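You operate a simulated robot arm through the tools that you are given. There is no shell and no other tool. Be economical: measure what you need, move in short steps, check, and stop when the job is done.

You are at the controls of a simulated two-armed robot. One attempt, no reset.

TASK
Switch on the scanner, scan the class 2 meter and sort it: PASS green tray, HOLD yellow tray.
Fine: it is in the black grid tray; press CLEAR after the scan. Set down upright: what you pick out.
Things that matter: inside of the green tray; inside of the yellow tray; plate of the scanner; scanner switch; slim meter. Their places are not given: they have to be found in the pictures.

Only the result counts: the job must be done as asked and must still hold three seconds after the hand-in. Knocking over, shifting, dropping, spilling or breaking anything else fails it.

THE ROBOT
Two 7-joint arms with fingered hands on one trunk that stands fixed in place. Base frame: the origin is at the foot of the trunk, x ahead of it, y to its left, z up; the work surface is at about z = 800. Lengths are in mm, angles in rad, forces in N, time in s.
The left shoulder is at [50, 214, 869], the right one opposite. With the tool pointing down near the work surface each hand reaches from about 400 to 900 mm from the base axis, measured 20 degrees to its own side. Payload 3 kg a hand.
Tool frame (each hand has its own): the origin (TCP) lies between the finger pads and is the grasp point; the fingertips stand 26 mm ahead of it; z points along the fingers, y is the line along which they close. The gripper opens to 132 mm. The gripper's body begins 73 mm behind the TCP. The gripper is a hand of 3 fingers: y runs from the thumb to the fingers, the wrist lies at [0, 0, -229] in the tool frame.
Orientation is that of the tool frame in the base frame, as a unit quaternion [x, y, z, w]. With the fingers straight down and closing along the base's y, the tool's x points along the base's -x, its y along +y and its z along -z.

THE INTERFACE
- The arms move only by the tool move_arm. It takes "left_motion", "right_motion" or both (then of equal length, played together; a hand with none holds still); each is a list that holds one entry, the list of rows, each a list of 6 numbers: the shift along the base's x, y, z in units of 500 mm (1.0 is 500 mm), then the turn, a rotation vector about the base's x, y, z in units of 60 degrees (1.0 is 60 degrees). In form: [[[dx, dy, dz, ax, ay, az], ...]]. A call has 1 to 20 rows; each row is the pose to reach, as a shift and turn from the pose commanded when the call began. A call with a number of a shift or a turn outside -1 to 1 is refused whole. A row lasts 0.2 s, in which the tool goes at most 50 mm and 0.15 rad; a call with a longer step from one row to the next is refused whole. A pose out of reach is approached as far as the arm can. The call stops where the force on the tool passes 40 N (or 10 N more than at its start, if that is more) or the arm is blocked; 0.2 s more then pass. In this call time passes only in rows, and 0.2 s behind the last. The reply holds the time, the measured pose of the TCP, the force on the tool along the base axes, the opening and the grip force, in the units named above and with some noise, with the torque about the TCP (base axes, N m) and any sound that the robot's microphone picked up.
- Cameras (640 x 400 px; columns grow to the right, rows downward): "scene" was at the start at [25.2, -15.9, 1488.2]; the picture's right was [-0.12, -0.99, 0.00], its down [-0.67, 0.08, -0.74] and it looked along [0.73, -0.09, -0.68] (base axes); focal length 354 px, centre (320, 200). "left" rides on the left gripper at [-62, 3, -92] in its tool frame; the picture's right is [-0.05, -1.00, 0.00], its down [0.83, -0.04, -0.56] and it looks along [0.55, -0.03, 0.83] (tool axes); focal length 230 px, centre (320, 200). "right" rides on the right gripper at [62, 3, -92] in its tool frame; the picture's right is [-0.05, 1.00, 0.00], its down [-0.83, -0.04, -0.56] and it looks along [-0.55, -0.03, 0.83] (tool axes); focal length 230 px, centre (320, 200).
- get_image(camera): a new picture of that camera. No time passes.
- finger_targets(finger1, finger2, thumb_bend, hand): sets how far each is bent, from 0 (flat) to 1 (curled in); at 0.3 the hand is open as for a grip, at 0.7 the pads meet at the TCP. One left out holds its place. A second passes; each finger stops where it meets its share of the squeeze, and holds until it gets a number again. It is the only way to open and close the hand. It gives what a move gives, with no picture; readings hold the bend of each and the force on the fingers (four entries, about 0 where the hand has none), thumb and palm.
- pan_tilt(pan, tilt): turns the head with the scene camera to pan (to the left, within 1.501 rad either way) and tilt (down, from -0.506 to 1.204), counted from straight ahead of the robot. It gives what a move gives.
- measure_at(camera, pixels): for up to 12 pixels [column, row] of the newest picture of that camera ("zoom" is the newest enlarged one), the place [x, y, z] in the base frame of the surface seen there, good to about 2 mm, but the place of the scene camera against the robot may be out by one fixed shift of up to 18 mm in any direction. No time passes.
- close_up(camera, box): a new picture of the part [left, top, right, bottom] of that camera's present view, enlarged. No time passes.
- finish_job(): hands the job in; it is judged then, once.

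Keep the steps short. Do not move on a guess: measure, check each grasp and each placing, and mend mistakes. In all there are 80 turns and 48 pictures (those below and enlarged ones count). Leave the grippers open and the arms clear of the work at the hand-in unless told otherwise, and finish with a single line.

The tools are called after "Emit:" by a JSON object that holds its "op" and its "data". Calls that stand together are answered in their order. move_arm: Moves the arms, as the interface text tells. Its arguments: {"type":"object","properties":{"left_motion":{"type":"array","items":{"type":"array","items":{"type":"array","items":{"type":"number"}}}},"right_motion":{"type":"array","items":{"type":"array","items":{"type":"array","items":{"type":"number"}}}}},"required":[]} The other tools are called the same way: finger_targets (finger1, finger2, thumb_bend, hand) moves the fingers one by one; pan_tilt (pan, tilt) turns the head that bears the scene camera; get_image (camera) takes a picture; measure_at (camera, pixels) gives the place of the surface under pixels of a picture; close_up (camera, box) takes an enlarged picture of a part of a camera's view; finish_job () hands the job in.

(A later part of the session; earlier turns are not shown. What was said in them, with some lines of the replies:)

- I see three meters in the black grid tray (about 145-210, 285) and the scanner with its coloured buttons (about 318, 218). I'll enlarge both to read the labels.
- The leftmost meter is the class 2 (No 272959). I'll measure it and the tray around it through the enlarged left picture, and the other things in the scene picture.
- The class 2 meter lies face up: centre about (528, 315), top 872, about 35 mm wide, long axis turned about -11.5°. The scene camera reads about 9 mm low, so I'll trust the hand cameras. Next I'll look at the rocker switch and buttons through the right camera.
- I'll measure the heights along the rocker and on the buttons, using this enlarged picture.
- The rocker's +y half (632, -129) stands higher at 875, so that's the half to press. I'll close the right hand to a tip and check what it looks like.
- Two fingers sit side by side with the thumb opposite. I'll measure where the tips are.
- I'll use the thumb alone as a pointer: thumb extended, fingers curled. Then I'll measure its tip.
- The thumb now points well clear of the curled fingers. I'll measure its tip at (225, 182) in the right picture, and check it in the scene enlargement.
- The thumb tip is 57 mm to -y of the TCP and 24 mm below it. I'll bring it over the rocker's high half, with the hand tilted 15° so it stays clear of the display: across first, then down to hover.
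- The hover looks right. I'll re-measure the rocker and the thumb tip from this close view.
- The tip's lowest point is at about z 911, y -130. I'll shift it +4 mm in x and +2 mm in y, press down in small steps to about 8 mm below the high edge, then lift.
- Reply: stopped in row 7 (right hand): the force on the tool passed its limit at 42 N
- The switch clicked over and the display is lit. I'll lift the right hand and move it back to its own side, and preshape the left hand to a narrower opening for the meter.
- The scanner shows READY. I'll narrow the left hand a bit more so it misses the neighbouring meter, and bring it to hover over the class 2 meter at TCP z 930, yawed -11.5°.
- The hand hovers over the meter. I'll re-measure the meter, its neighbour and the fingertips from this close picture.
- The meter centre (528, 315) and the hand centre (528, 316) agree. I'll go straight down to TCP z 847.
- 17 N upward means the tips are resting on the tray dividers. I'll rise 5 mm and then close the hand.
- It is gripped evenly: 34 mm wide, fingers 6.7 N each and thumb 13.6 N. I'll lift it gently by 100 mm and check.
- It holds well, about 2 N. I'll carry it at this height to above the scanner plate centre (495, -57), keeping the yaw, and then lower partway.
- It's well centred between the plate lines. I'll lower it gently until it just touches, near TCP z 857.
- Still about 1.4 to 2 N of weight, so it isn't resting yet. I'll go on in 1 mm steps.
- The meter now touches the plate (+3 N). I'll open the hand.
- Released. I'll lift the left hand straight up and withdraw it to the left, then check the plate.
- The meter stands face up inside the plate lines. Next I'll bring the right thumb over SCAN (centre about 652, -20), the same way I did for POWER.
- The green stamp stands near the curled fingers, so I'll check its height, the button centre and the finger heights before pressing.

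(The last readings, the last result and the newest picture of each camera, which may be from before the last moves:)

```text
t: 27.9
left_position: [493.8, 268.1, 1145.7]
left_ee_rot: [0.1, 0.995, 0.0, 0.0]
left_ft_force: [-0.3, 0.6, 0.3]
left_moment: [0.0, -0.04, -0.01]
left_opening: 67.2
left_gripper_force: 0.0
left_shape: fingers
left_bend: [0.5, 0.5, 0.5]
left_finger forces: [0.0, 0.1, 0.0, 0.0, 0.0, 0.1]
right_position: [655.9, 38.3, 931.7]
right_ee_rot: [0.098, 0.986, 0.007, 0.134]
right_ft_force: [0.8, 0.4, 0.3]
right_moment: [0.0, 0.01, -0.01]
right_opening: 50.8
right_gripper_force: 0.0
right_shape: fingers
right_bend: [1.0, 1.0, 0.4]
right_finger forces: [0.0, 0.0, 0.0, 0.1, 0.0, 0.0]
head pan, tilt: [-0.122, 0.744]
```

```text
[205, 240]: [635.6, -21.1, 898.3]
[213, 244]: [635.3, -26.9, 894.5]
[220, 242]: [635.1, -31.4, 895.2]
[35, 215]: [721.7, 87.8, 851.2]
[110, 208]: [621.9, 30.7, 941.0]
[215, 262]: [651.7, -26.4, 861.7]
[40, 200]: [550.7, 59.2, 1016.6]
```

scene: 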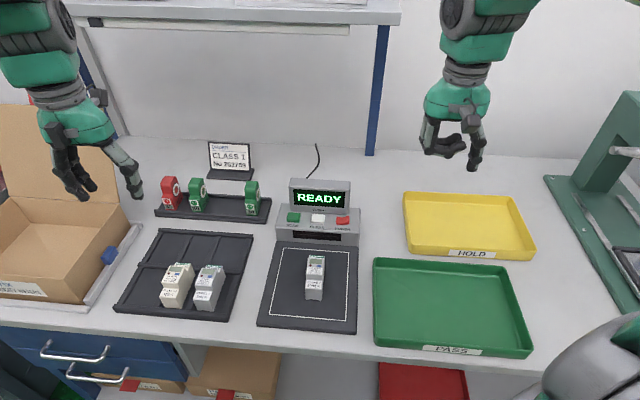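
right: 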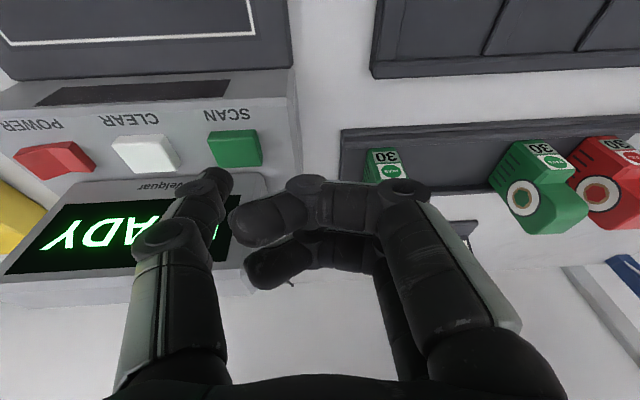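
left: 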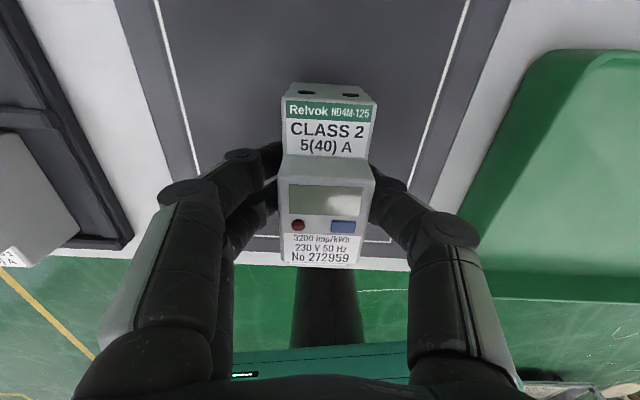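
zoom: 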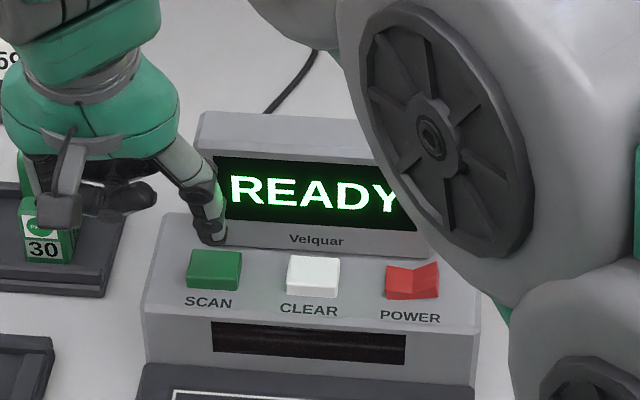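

The stamp is far off (x 727 and more). The tip sits over SCAN, so I'll press now in small steps.

Emit:
{"op": "move_arm", "data": {"right_motion": [[[0.006, 0.005, -0.02, 0, 0, 0], [0.006, 0.005, -0.04, 0, 0, 0], [0.006, 0.005, -0.056, 0, 0, 0], [0.006, 0.005, -0.062, 0, 0, 0], [0.006, 0.005, -0.067, 0, 0, 0], [0.006, 0.005, -0.072, 0, 0, 0], [0.006, 0.005, -0.077, 0, 0, 0], [0.006, 0.005, -0.081, 0, 0, 0]]]}}

Emit:
{"op": "close_up", "data": {"camera": "scene", "box": [240, 150, 400, 250]}}

```text
t: 29.8
left_position: [494.1, 267.9, 1145.1]
left_ee_rot: [0.1, 0.995, -0.001, 0.0]
left_ft_force: [0.1, -1.1, 0.5]
left_moment: [-0.01, -0.02, -0.03]
left_opening: 67.2
left_gripper_force: 0.0
left_shape: fingers
left_bend: [0.5, 0.5, 0.5]
left_finger forces: [0.0, 0.0, 0.0, 0.0, 0.0, 0.1]
right_position: [661.7, 41.7, 896.0]
right_ee_rot: [0.096, 0.985, 0.01, 0.141]
right_ft_force: [7.3, 2.3, 21.9]
right_moment: [-1.4, 0.76, 0.18]
right_opening: 54.1
right_gripper_force: 7.6
right_shape: fingers
right_bend: [1.0, 1.0, 0.39]
right_finger forces: [0.0, 0.0, 0.0, 0.0, 15.2, 0.1]
head pan, tilt: [-0.122, 0.744]
heard: click
stopped in row 8 (right hand): the force on the tool passed its limit at 43 N (the readings are from after the stop); the commanded pose is now the measured one
```

```text
4.00 times, centred on (320, 200) of scene
```

zoom: 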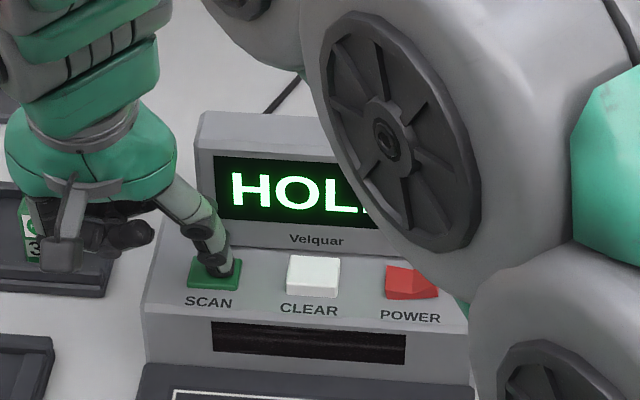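

A click, and the display starts "HOL". I'll lift and slide the thumb over to above CLEAR, then read the display in full.

Emit:
{"op": "move_arm", "data": {"right_motion": [[[0, 0, 0.03, 0, 0, 0], [0, 0, 0.07, 0, 0, 0], [-0.013, -0.06, 0.07, 0, 0, 0], [-0.026, -0.122, 0.07, 0, 0, 0]]]}}

Emit:
{"op": "get_image", "data": {"camera": "right"}}

Emit:
{"op": "close_up", "data": {"camera": "scene", "box": [240, 150, 400, 250]}}

```text
t: 30.8
left_position: [493.7, 268.5, 1145.1]
left_ee_rot: [0.1, 0.995, 0.0, 0.0]
left_ft_force: [0.2, -1.0, -0.5]
left_moment: [0.02, -0.02, 0.01]
left_opening: 67.4
left_gripper_force: 0.1
left_shape: fingers
left_bend: [0.5, 0.5, 0.5]
left_finger forces: [0.0, 0.0, 0.1, 0.0, 0.0, 0.0]
right_position: [646.5, -20.4, 928.8]
right_ee_rot: [0.097, 0.986, 0.009, 0.138]
right_ft_force: [-0.7, -0.3, -0.5]
right_moment: [-0.01, -0.01, 0.0]
right_opening: 50.8
right_gripper_force: 0.1
right_shape: fingers
right_bend: [1.0, 1.0, 0.4]
right_finger forces: [0.1, 0.1, 0.0, 0.0, 0.0, 0.0]
head pan, tilt: [-0.122, 0.744]
```

```text
17 pictures are left
```

right: 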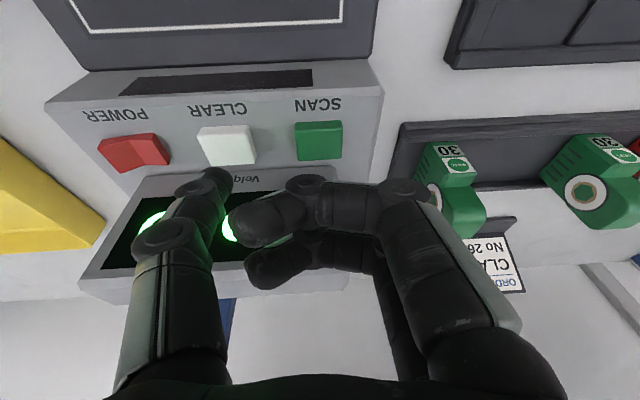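

```text
4.00 times, centred on (320, 200) of scene
```

zoom: 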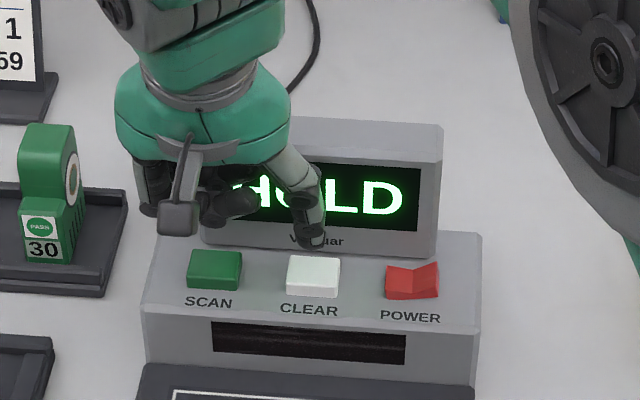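

It reads HOLD, so the meter goes to the yellow tray. The thumb is above CLEAR, so I'll press it and then lift.

Emit:
{"op": "move_arm", "data": {"right_motion": [[[0, 0, -0.03, 0, 0, 0], [0, 0, -0.05, 0, 0, 0], [0, 0, -0.058, 0, 0, 0], [0, 0, -0.064, 0, 0, 0], [0, 0, -0.069, 0, 0, 0], [0, 0, -0.074, 0, 0, 0], [0, 0, -0.078, 0, 0, 0]]]}}

Emit:
{"op": "close_up", "data": {"camera": "scene", "box": [240, 150, 400, 250]}}

```text
t: 32.2
left_position: [495.0, 268.8, 1145.1]
left_ee_rot: [0.101, 0.995, 0.001, 0.0]
left_ft_force: [-0.6, 0.0, -0.5]
left_moment: [-0.03, 0.02, -0.02]
left_opening: 67.1
left_gripper_force: 0.1
left_shape: fingers
left_bend: [0.5, 0.5, 0.5]
left_finger forces: [0.0, 0.1, 0.1, 0.1, 0.0, 0.0]
right_position: [651.3, -18.3, 897.3]
right_ee_rot: [0.097, 0.985, 0.011, 0.144]
right_ft_force: [9.0, -0.2, 19.5]
right_moment: [-1.34, 0.32, 0.44]
right_opening: 54.0
right_gripper_force: 7.4
right_shape: fingers
right_bend: [1.0, 1.0, 0.39]
right_finger forces: [0.0, 0.0, 0.0, 0.0, 15.0, 0.0]
head pan, tilt: [-0.122, 0.744]
heard: click
stopped in row 7 (right hand): the force on the tool passed its limit at 44 N (the readings are from after the stop); the commanded pose is now the measured one
```

```text
4.00 times, centred on (320, 200) of scene
```

zoom: 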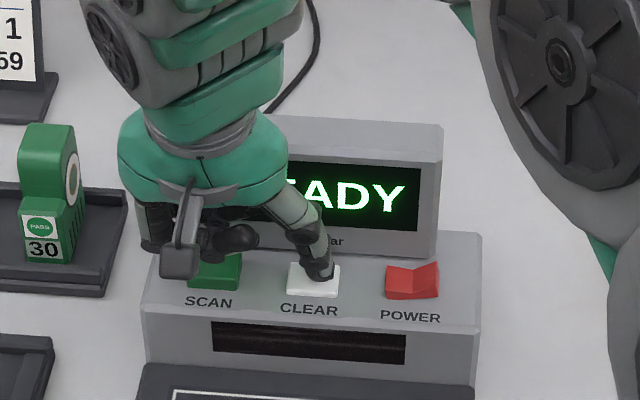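

READY is back, so CLEAR has worked. I'll lift the right hand, straighten it and bring it above the meter on the plate, then preshape the fingers.

Emit:
{"op": "move_arm", "data": {"right_motion": [[[0, 0, 0.03, 0, 0, 0], [0, 0, 0.1, 0, 0, 0], [0, 0, 0.18, 0, 0, 0], [-0.06, -0.01, 0.22, 0, 0.09, 0], [-0.13, -0.03, 0.22, 0, 0.18, 0], [-0.2, -0.05, 0.22, 0, 0.277, 0], [-0.26, -0.065, 0.22, 0, 0.277, 0], [-0.3146, -0.0774, 0.2, 0, 0.277, 0], [-0.3146, -0.0774, 0.14, 0, 0.277, 0]]]}}

Emit:
{"op": "finger_targets", "data": {"hand": "right", "finger1": 0.5, "finger2": 0.5, "thumb_bend": 0.5}}

Emit:
{"op": "get_image", "data": {"camera": "right"}}

```text
t: 34.2
left_position: [494.4, 269.0, 1145.5]
left_ee_rot: [0.1, 0.995, 0.0, 0.0]
left_ft_force: [0.1, 0.1, 0.1]
left_moment: [-0.01, 0.0, 0.0]
left_opening: 67.4
left_gripper_force: 0.0
left_shape: fingers
left_bend: [0.5, 0.5, 0.5]
left_finger forces: [0.0, 0.0, 0.0, 0.0, 0.0, 0.0]
right_position: [490.7, -56.8, 963.4]
right_ee_rot: [0.099, 0.995, -0.005, -0.005]
right_ft_force: [1.4, 0.3, -0.1]
right_moment: [-0.01, 0.0, 0.0]
right_opening: 50.9
right_gripper_force: 0.0
right_shape: fingers
right_bend: [1.0, 1.0, 0.4]
right_finger forces: [0.0, 0.1, 0.0, 0.1, 0.0, 0.1]
head pan, tilt: [-0.122, 0.744]
```

```text
t: 35.2
left_position: [495.3, 268.7, 1145.4]
left_ee_rot: [0.101, 0.995, 0.0, 0.0]
left_ft_force: [1.1, -0.3, -0.3]
left_moment: [0.03, 0.01, 0.0]
left_opening: 67.4
left_gripper_force: 0.0
left_shape: fingers
left_bend: [0.5, 0.5, 0.5]
left_finger forces: [0.0, 0.0, 0.1, 0.1, 0.1, 0.0]
right_position: [492.1, -56.8, 962.0]
right_ee_rot: [0.096, 0.995, -0.005, -0.005]
right_ft_force: [-0.1, -0.3, 0.2]
right_moment: [0.0, -0.01, 0.02]
right_opening: 67.8
right_gripper_force: 0.0
right_shape: fingers
right_bend: [0.5, 0.5, 0.5]
right_finger forces: [0.1, 0.0, 0.0, 0.0, 0.0, 0.0]
head pan, tilt: [-0.122, 0.744]
```

```text
14 pictures are left
```

right: 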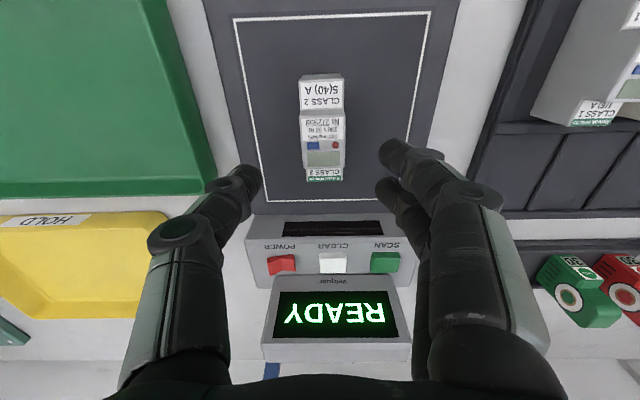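

The meter sits between thumb and fingers in the view. I'll measure it together with the yellow tray's floor.

Emit:
{"op": "measure_at", "data": {"camera": "right", "pixels": [[304, 82], [340, 80], [305, 112], [341, 110], [305, 160], [342, 160], [310, 175], [340, 175], [240, 180], [400, 150], [383, 185]]}}

Emit:
{"op": "get_image", "data": {"camera": "scene"}}

Emit:
{"op": "measure_at", "data": {"camera": "scene", "pixels": [[410, 195], [512, 198], [531, 248], [408, 243], [415, 207], [505, 208], [518, 240], [415, 238], [465, 222], [460, 192], [470, 253]]}}

```text
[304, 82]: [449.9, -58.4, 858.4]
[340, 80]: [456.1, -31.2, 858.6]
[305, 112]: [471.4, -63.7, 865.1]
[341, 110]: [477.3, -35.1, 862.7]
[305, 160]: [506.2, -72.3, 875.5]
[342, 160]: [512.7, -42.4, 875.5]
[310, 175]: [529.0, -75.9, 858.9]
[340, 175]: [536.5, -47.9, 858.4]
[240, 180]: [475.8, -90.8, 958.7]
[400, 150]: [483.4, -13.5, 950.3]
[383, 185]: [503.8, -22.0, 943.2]
```

```text
13 pictures are left
```

scene: 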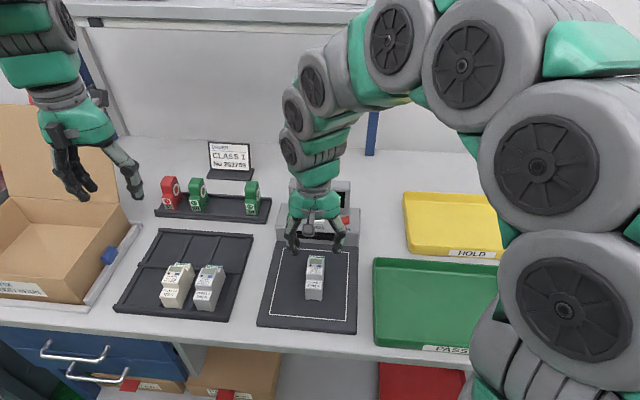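

```text
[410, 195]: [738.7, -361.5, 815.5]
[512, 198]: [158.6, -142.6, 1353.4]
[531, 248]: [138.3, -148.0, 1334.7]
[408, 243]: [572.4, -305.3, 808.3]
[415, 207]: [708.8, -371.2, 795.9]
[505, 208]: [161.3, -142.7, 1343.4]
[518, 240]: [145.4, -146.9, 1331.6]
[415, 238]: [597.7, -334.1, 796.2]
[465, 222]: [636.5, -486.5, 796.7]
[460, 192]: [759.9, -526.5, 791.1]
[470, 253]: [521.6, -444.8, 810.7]
```

The meter's centre is at about (493, -54). I'll shift +2 mm in y, take out the slight tilt, and go down to TCP z 856.

Emit:
{"op": "move_arm", "data": {"right_motion": [[[0.002, 0.004, -0.04, 0.0086, -0.0105, 0], [0.002, 0.004, -0.1, 0.0086, -0.0105, 0], [0.002, 0.004, -0.15, 0.0086, -0.0105, 0], [0.002, 0.004, -0.185, 0.0086, -0.0105, 0], [0.002, 0.004, -0.213, 0.0086, -0.0105, 0]]]}}

Emit:
{"op": "get_image", "data": {"camera": "right"}}

```text
t: 36.4
left_position: [494.8, 267.9, 1145.1]
left_ee_rot: [0.1, 0.995, 0.0, -0.001]
left_ft_force: [-0.1, -1.0, -0.7]
left_moment: [-0.01, -0.02, 0.03]
left_opening: 67.5
left_gripper_force: 0.1
left_shape: fingers
left_bend: [0.5, 0.5, 0.5]
left_finger forces: [0.0, 0.0, 0.1, 0.0, 0.1, 0.0]
right_position: [490.8, -56.1, 858.2]
right_ee_rot: [0.096, 0.995, 0.0, 0.0]
right_ft_force: [-0.5, 0.2, -0.1]
right_moment: [-0.01, 0.01, -0.02]
right_opening: 67.8
right_gripper_force: 0.1
right_shape: fingers
right_bend: [0.5, 0.5, 0.5]
right_finger forces: [0.1, 0.0, 0.1, 0.0, 0.0, 0.1]
head pan, tilt: [-0.122, 0.744]
```

```text
12 pictures are left
```

right: 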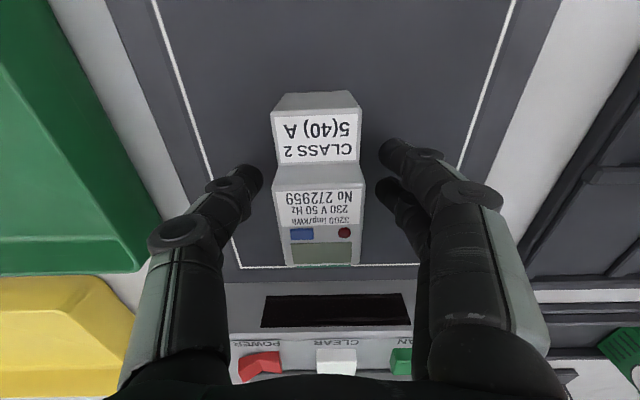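

Both sides are clear of the meter. I'll close the hand.

Emit:
{"op": "finger_targets", "data": {"hand": "right", "finger1": 0.7, "finger2": 0.7, "thumb_bend": 0.7}}

Emit:
{"op": "move_arm", "data": {"right_motion": [[[0, 0, 0.01, 0, 0, 0], [0, 0, 0.03, 0, 0, 0], [0, 0, 0.07, 0, 0, 0], [0, 0, 0.12, 0, 0, 0], [0, 0, 0.18, 0, 0, 0], [0, 0, 0.24, 0, 0, 0]]]}}

Emit:
{"op": "get_image", "data": {"camera": "right"}}

```text
t: 37.4
left_position: [494.0, 267.6, 1145.1]
left_ee_rot: [0.101, 0.995, 0.0, 0.0]
left_ft_force: [-0.2, 0.4, 1.0]
left_moment: [-0.02, 0.03, 0.01]
left_opening: 67.2
left_gripper_force: 0.0
left_shape: fingers
left_bend: [0.5, 0.5, 0.5]
left_finger forces: [0.1, 0.0, 0.0, 0.0, 0.1, 0.0]
right_position: [492.4, -55.8, 857.1]
right_ee_rot: [0.096, 0.995, 0.001, 0.001]
right_ft_force: [-0.3, 0.6, -0.5]
right_moment: [-0.01, 0.0, 0.05]
right_opening: 34.2
right_gripper_force: 13.4
right_shape: fingers
right_bend: [0.61, 0.61, 0.64]
right_finger forces: [6.9, 6.7, 0.0, 0.1, 13.4, 0.0]
head pan, tilt: [-0.122, 0.744]
```

```text
t: 38.8
left_position: [494.8, 268.8, 1145.5]
left_ee_rot: [0.1, 0.995, 0.0, 0.001]
left_ft_force: [-0.4, 0.0, 0.4]
left_moment: [-0.01, -0.02, 0.0]
left_opening: 67.3
left_gripper_force: 0.1
left_shape: fingers
left_bend: [0.5, 0.5, 0.5]
left_finger forces: [0.0, 0.1, 0.0, 0.0, 0.0, 0.0]
right_position: [492.6, -54.9, 978.7]
right_ee_rot: [0.097, 0.995, 0.0, 0.0]
right_ft_force: [-0.3, -0.4, -2.0]
right_moment: [0.01, 0.01, -0.01]
right_opening: 34.4
right_gripper_force: 13.9
right_shape: fingers
right_bend: [0.61, 0.61, 0.64]
right_finger forces: [6.8, 6.7, 0.0, 0.1, 13.6, 0.0]
head pan, tilt: [-0.122, 0.744]
```

```text
11 pictures are left
```

right: 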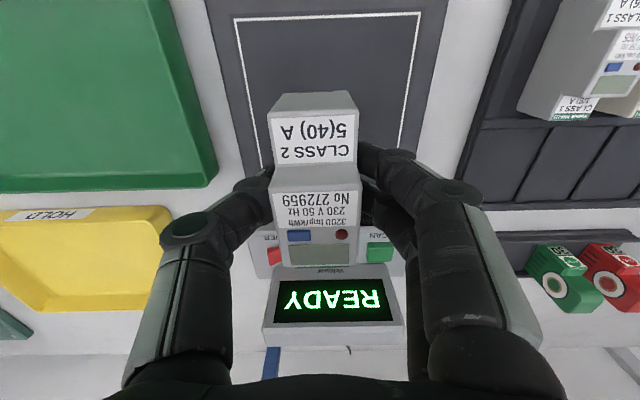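

Gripped evenly and lifted, 2 N of weight. I'll carry it over the middle of the yellow tray (633, -470), then lower it partway.

Emit:
{"op": "move_arm", "data": {"right_motion": [[[0.012, -0.035, 0, 0, 0, 0], [0.036, -0.105, 0, 0, 0, 0], [0.064, -0.19, 0, 0, 0, 0], [0.093, -0.275, 0, 0, 0, 0], [0.122, -0.36, 0, 0, 0, 0], [0.151, -0.445, 0, 0, 0, 0], [0.18, -0.53, 0, 0, 0, 0], [0.209, -0.615, 0, 0, 0, 0], [0.238, -0.7, 0, 0, 0, 0], [0.265, -0.78, 0, 0, 0, 0], [0.281, -0.83, 0, 0, 0, 0], [0.281, -0.83, -0.05, 0, 0, 0], [0.281, -0.83, -0.11, 0, 0, 0], [0.281, -0.83, -0.158, 0, 0, 0]]]}}

Emit:
{"op": "get_image", "data": {"camera": "right"}}

Emit:
{"op": "get_image", "data": {"camera": "scene"}}

```text
t: 41.8
left_position: [494.1, 267.8, 1145.1]
left_ee_rot: [0.1, 0.995, 0.0, 0.0]
left_ft_force: [-0.8, 0.7, -0.2]
left_moment: [0.0, 0.0, 0.0]
left_opening: 67.4
left_gripper_force: 0.1
left_shape: fingers
left_bend: [0.5, 0.5, 0.5]
left_finger forces: [0.0, 0.0, 0.0, 0.1, 0.1, 0.0]
right_position: [632.4, -471.1, 896.1]
right_ee_rot: [0.097, 0.995, 0.0, 0.001]
right_ft_force: [0.4, -0.7, -2.6]
right_moment: [-0.01, 0.0, 0.02]
right_opening: 34.0
right_gripper_force: 13.1
right_shape: fingers
right_bend: [0.62, 0.61, 0.64]
right_finger forces: [6.9, 6.7, 0.1, 0.0, 13.4, 0.0]
head pan, tilt: [-0.122, 0.744]
```

```text
10 pictures are left
```

right: 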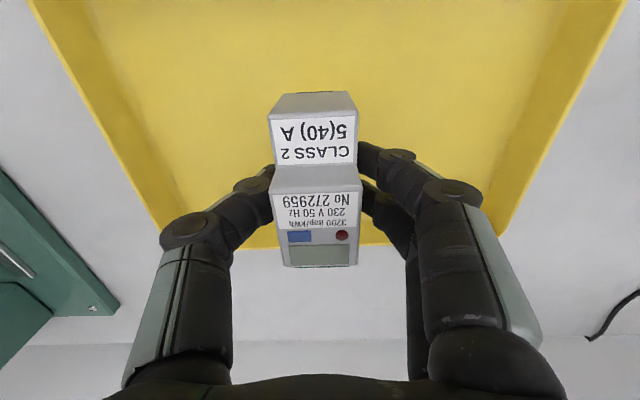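

```text
9 pictures are left
```

scene: 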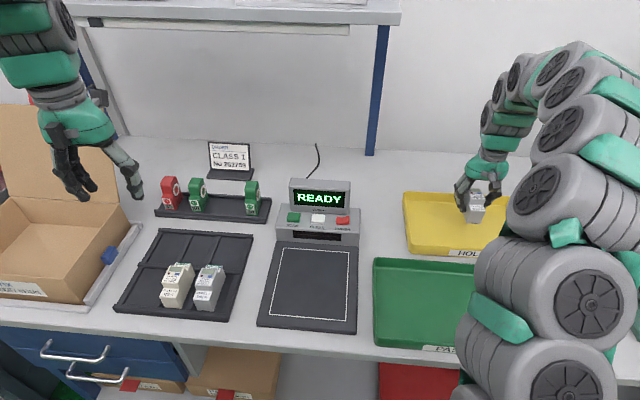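

It's over the tray. I'll measure the floor and rims around it.

Emit:
{"op": "measure_at", "data": {"camera": "right", "pixels": [[200, 90], [430, 90], [320, 40], [240, 150], [430, 150], [250, 242], [370, 240], [265, 225], [100, 120], [560, 120], [380, 225]]}}

```text
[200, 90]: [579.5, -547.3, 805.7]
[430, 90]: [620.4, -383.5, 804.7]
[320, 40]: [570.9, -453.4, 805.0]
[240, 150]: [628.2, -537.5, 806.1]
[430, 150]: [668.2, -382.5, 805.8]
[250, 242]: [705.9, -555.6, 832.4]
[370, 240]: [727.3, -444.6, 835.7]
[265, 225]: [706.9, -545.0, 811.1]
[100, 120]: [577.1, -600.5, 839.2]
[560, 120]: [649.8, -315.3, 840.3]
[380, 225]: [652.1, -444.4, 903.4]
```

Tray floor is at 805, with ample room all round. Contact is expected near TCP z 848, so I'll lower to 850 first.

Emit:
{"op": "move_arm", "data": {"right_motion": [[[0, 0, -0.04, 0, 0, 0], [0, 0, -0.07, 0, 0, 0], [0, 0, -0.086, 0, 0, 0], [0, 0, -0.092, 0, 0, 0]]]}}

```text
t: 42.8
left_position: [494.4, 268.8, 1144.4]
left_ee_rot: [0.1, 0.995, -0.001, 0.0]
left_ft_force: [-1.1, 0.2, -0.5]
left_moment: [0.01, 0.01, -0.03]
left_opening: 67.7
left_gripper_force: 0.1
left_shape: fingers
left_bend: [0.5, 0.5, 0.5]
left_finger forces: [0.0, 0.0, 0.1, 0.0, 0.0, 0.0]
right_position: [632.3, -471.2, 851.5]
right_ee_rot: [0.097, 0.995, 0.001, 0.001]
right_ft_force: [0.8, -0.9, -1.3]
right_moment: [0.02, 0.04, 0.02]
right_opening: 34.1
right_gripper_force: 13.9
right_shape: fingers
right_bend: [0.62, 0.61, 0.64]
right_finger forces: [6.8, 6.6, 0.0, 0.0, 13.5, 0.1]
head pan, tilt: [-0.122, 0.744]
```

Still hanging. I'll keep going down in 1 mm steps.

Emit:
{"op": "move_arm", "data": {"right_motion": [[[0, 0, -0.002, 0, 0, 0], [0, 0, -0.004, 0, 0, 0], [0, 0, -0.006, 0, 0, 0]]]}}

```text
t: 43.6
left_position: [495.0, 268.3, 1145.0]
left_ee_rot: [0.1, 0.995, 0.0, 0.0]
left_ft_force: [0.1, 0.5, 0.0]
left_moment: [-0.01, 0.04, 0.0]
left_opening: 67.2
left_gripper_force: 0.0
left_shape: fingers
left_bend: [0.5, 0.5, 0.5]
left_finger forces: [0.0, 0.1, 0.0, 0.0, 0.1, 0.1]
right_position: [632.6, -471.0, 849.2]
right_ee_rot: [0.096, 0.995, 0.001, 0.0]
right_ft_force: [-0.6, -0.4, -1.7]
right_moment: [0.0, 0.03, 0.03]
right_opening: 33.9
right_gripper_force: 13.0
right_shape: fingers
right_bend: [0.62, 0.61, 0.64]
right_finger forces: [6.8, 6.6, 0.0, 0.0, 13.5, 0.1]
head pan, tilt: [-0.122, 0.744]
```

Emit:
{"op": "move_arm", "data": {"right_motion": [[[0, 0, -0.002, 0, 0, 0], [0, 0, -0.004, 0, 0, 0]]]}}

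```text
t: 44.2
left_position: [494.7, 268.7, 1144.4]
left_ee_rot: [0.1, 0.995, -0.001, 0.0]
left_ft_force: [-0.8, -0.3, 0.6]
left_moment: [0.03, 0.0, 0.02]
left_opening: 67.3
left_gripper_force: 0.1
left_shape: fingers
left_bend: [0.5, 0.5, 0.5]
left_finger forces: [0.1, 0.0, 0.0, 0.1, 0.0, 0.0]
right_position: [633.0, -471.1, 847.7]
right_ee_rot: [0.097, 0.995, 0.001, 0.0]
right_ft_force: [-1.4, -0.5, 3.8]
right_moment: [-0.01, 0.03, 0.02]
right_opening: 34.1
right_gripper_force: 14.6
right_shape: fingers
right_bend: [0.62, 0.62, 0.64]
right_finger forces: [7.1, 7.3, 0.1, 0.0, 14.4, 0.1]
head pan, tilt: [-0.122, 0.744]
```

It now rests on the tray floor (+3.8 N). I'll open the hand, lift straight up and withdraw towards its start place.

Emit:
{"op": "finger_targets", "data": {"hand": "right", "finger1": 0.5, "finger2": 0.5, "thumb_bend": 0.5}}

Emit:
{"op": "move_arm", "data": {"right_motion": [[[0, 0, 0.03, 0, 0, 0], [0, 0, 0.08, 0, 0, 0], [0, 0, 0.16, 0, 0, 0], [0, 0, 0.25, 0, 0, 0], [0, 0, 0.34, 0, 0, 0], [0, 0, 0.43, 0, 0, 0], [-0.06, 0.04, 0.5, 0, 0, 0], [-0.12, 0.08, 0.56, 0, 0, 0], [-0.18, 0.12, 0.6, 0, 0, 0], [-0.25, 0.16, 0.63, 0, 0, 0]]]}}

Emit:
{"op": "finger_targets", "data": {"hand": "right", "finger1": 0.3, "finger2": 0.3, "thumb_bend": 0.3}}

Emit:
{"op": "finger_targets", "data": {"hand": "left", "finger1": 0.3, "finger2": 0.3, "thumb_bend": 0.3}}

Emit:
{"op": "get_image", "data": {"camera": "scene"}}

Emit:
{"op": "get_image", "data": {"camera": "right"}}

```text
t: 45.2
left_position: [494.3, 269.3, 1146.2]
left_ee_rot: [0.101, 0.995, 0.0, 0.0]
left_ft_force: [-0.1, 0.6, 0.4]
left_moment: [-0.03, -0.01, 0.01]
left_opening: 67.2
left_gripper_force: 0.1
left_shape: fingers
left_bend: [0.5, 0.5, 0.5]
left_finger forces: [0.0, 0.0, 0.0, 0.0, 0.1, 0.0]
right_position: [633.8, -471.2, 846.9]
right_ee_rot: [0.097, 0.995, 0.001, -0.001]
right_ft_force: [-0.4, 0.0, 0.0]
right_moment: [-0.02, 0.01, 0.0]
right_opening: 67.2
right_gripper_force: 0.0
right_shape: fingers
right_bend: [0.5, 0.5, 0.5]
right_finger forces: [0.0, 0.1, 0.0, 0.0, 0.0, 0.0]
head pan, tilt: [-0.122, 0.744]
```

```text
refused: row 7 steps farther than a row can; nothing moved
```

```text
t: 46.2
left_position: [495.4, 268.7, 1145.3]
left_ee_rot: [0.099, 0.995, 0.001, 0.0]
left_ft_force: [-0.6, 0.2, 0.2]
left_moment: [0.02, 0.02, 0.0]
left_opening: 67.2
left_gripper_force: 0.0
left_shape: fingers
left_bend: [0.5, 0.5, 0.5]
left_finger forces: [0.1, 0.1, 0.0, 0.1, 0.1, 0.0]
right_position: [633.3, -470.3, 847.0]
right_ee_rot: [0.096, 0.995, 0.0, 0.0]
right_ft_force: [-0.9, 0.1, 0.1]
right_moment: [0.0, 0.0, -0.02]
right_opening: 134.2
right_gripper_force: 0.1
right_shape: fingers
right_bend: [0.3, 0.3, 0.3]
right_finger forces: [0.0, 0.0, 0.0, 0.1, 0.1, 0.0]
head pan, tilt: [-0.122, 0.744]
```

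```text
t: 47.2
left_position: [494.3, 268.2, 1145.6]
left_ee_rot: [0.1, 0.995, 0.0, 0.0]
left_ft_force: [0.6, 0.4, 0.0]
left_moment: [-0.01, -0.01, -0.03]
left_opening: 133.8
left_gripper_force: 0.1
left_shape: fingers
left_bend: [0.3, 0.3, 0.3]
left_finger forces: [0.1, 0.0, 0.0, 0.0, 0.0, 0.0]
right_position: [633.3, -471.1, 846.6]
right_ee_rot: [0.096, 0.995, 0.001, 0.0]
right_ft_force: [-0.3, 0.0, -0.6]
right_moment: [-0.02, -0.02, -0.02]
right_opening: 133.6
right_gripper_force: 0.0
right_shape: fingers
right_bend: [0.3, 0.3, 0.3]
right_finger forces: [0.1, 0.0, 0.0, 0.1, 0.0, 0.0]
head pan, tilt: [-0.122, 0.744]
```

```text
8 pictures are left
```

scene: 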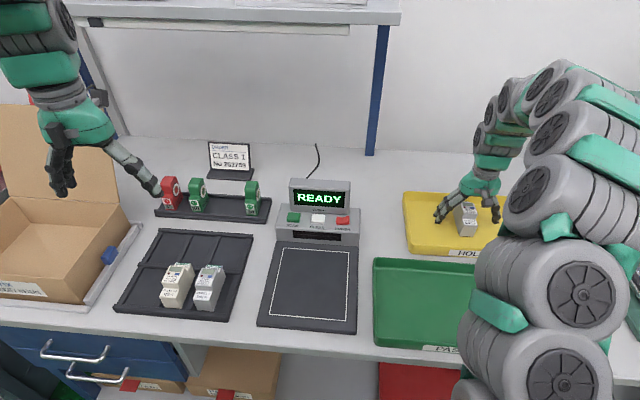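

```text
7 pictures are left
```

right: 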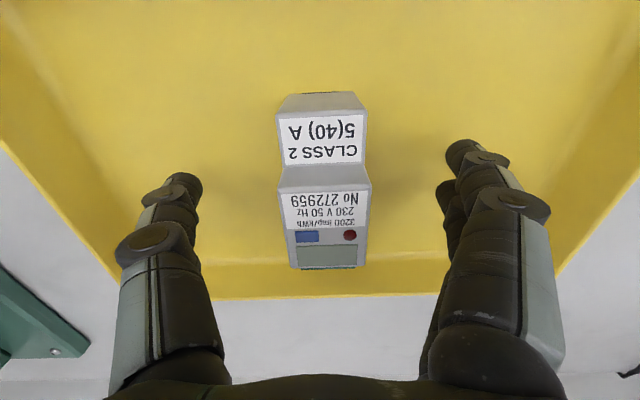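

The lift was refused because one row was too long, so the hand stayed put and opened freely without touching anything. I'll lift now with shorter rows.

Emit:
{"op": "move_arm", "data": {"right_motion": [[[0, 0, 0.03, 0, 0, 0], [0, 0, 0.08, 0, 0, 0], [0, 0, 0.16, 0, 0, 0], [0, 0, 0.25, 0, 0, 0], [0, 0, 0.34, 0, 0, 0], [0, 0, 0.43, 0, 0, 0], [-0.04, 0.03, 0.49, 0, 0, 0], [-0.08, 0.06, 0.54, 0, 0, 0], [-0.13, 0.09, 0.58, 0, 0, 0], [-0.18, 0.12, 0.62, 0, 0, 0], [-0.23, 0.15, 0.64, 0, 0, 0]]]}}

Emit:
{"op": "get_image", "data": {"camera": "scene"}}

Emit:
{"op": "get_image", "data": {"camera": "right"}}

```text
t: 49.6
left_position: [493.9, 269.3, 1144.5]
left_ee_rot: [0.101, 0.995, 0.001, 0.0]
left_ft_force: [0.1, -0.6, -0.6]
left_moment: [-0.02, -0.03, -0.01]
left_opening: 133.9
left_gripper_force: 0.0
left_shape: fingers
left_bend: [0.3, 0.3, 0.3]
left_finger forces: [0.0, 0.1, 0.0, 0.1, 0.0, 0.0]
right_position: [517.6, -396.1, 1167.0]
right_ee_rot: [0.097, 0.995, 0.001, 0.0]
right_ft_force: [0.1, 0.2, -0.5]
right_moment: [-0.01, -0.04, 0.01]
right_opening: 134.1
right_gripper_force: 0.1
right_shape: fingers
right_bend: [0.3, 0.3, 0.3]
right_finger forces: [0.0, 0.0, 0.1, 0.0, 0.0, 0.0]
head pan, tilt: [-0.122, 0.744]
```

```text
6 pictures are left
```

scene: 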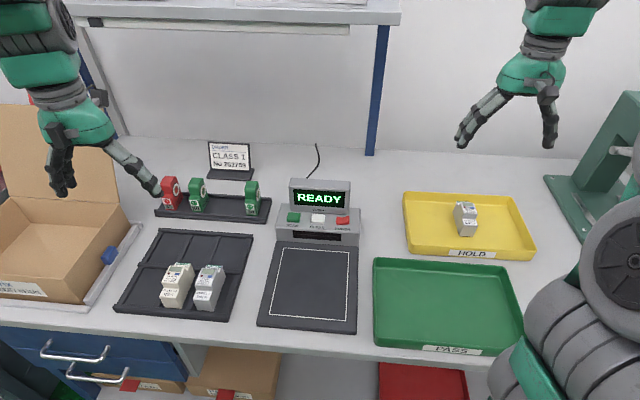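

```text
5 pictures are left
```

right: 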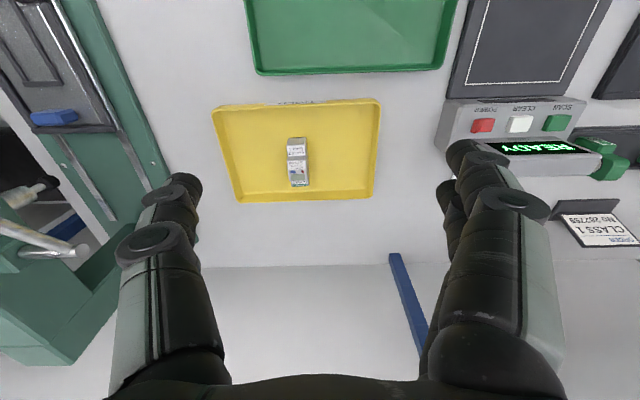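

The class 2 meter lies face up in the yellow HOLD tray, the scanner is on and cleared (READY), nothing else has moved, and both hands are open and clear. I'll hand the job in.

Emit:
{"op": "finish_job", "data": {}}

```text
The job is handed in.
```

I switched the scanner on, scanned the class 2 meter (No 272959, result HOLD), pressed CLEAR and set the meter face up in the yellow tray, the way it lay in the grid tray, which I took as "upright".
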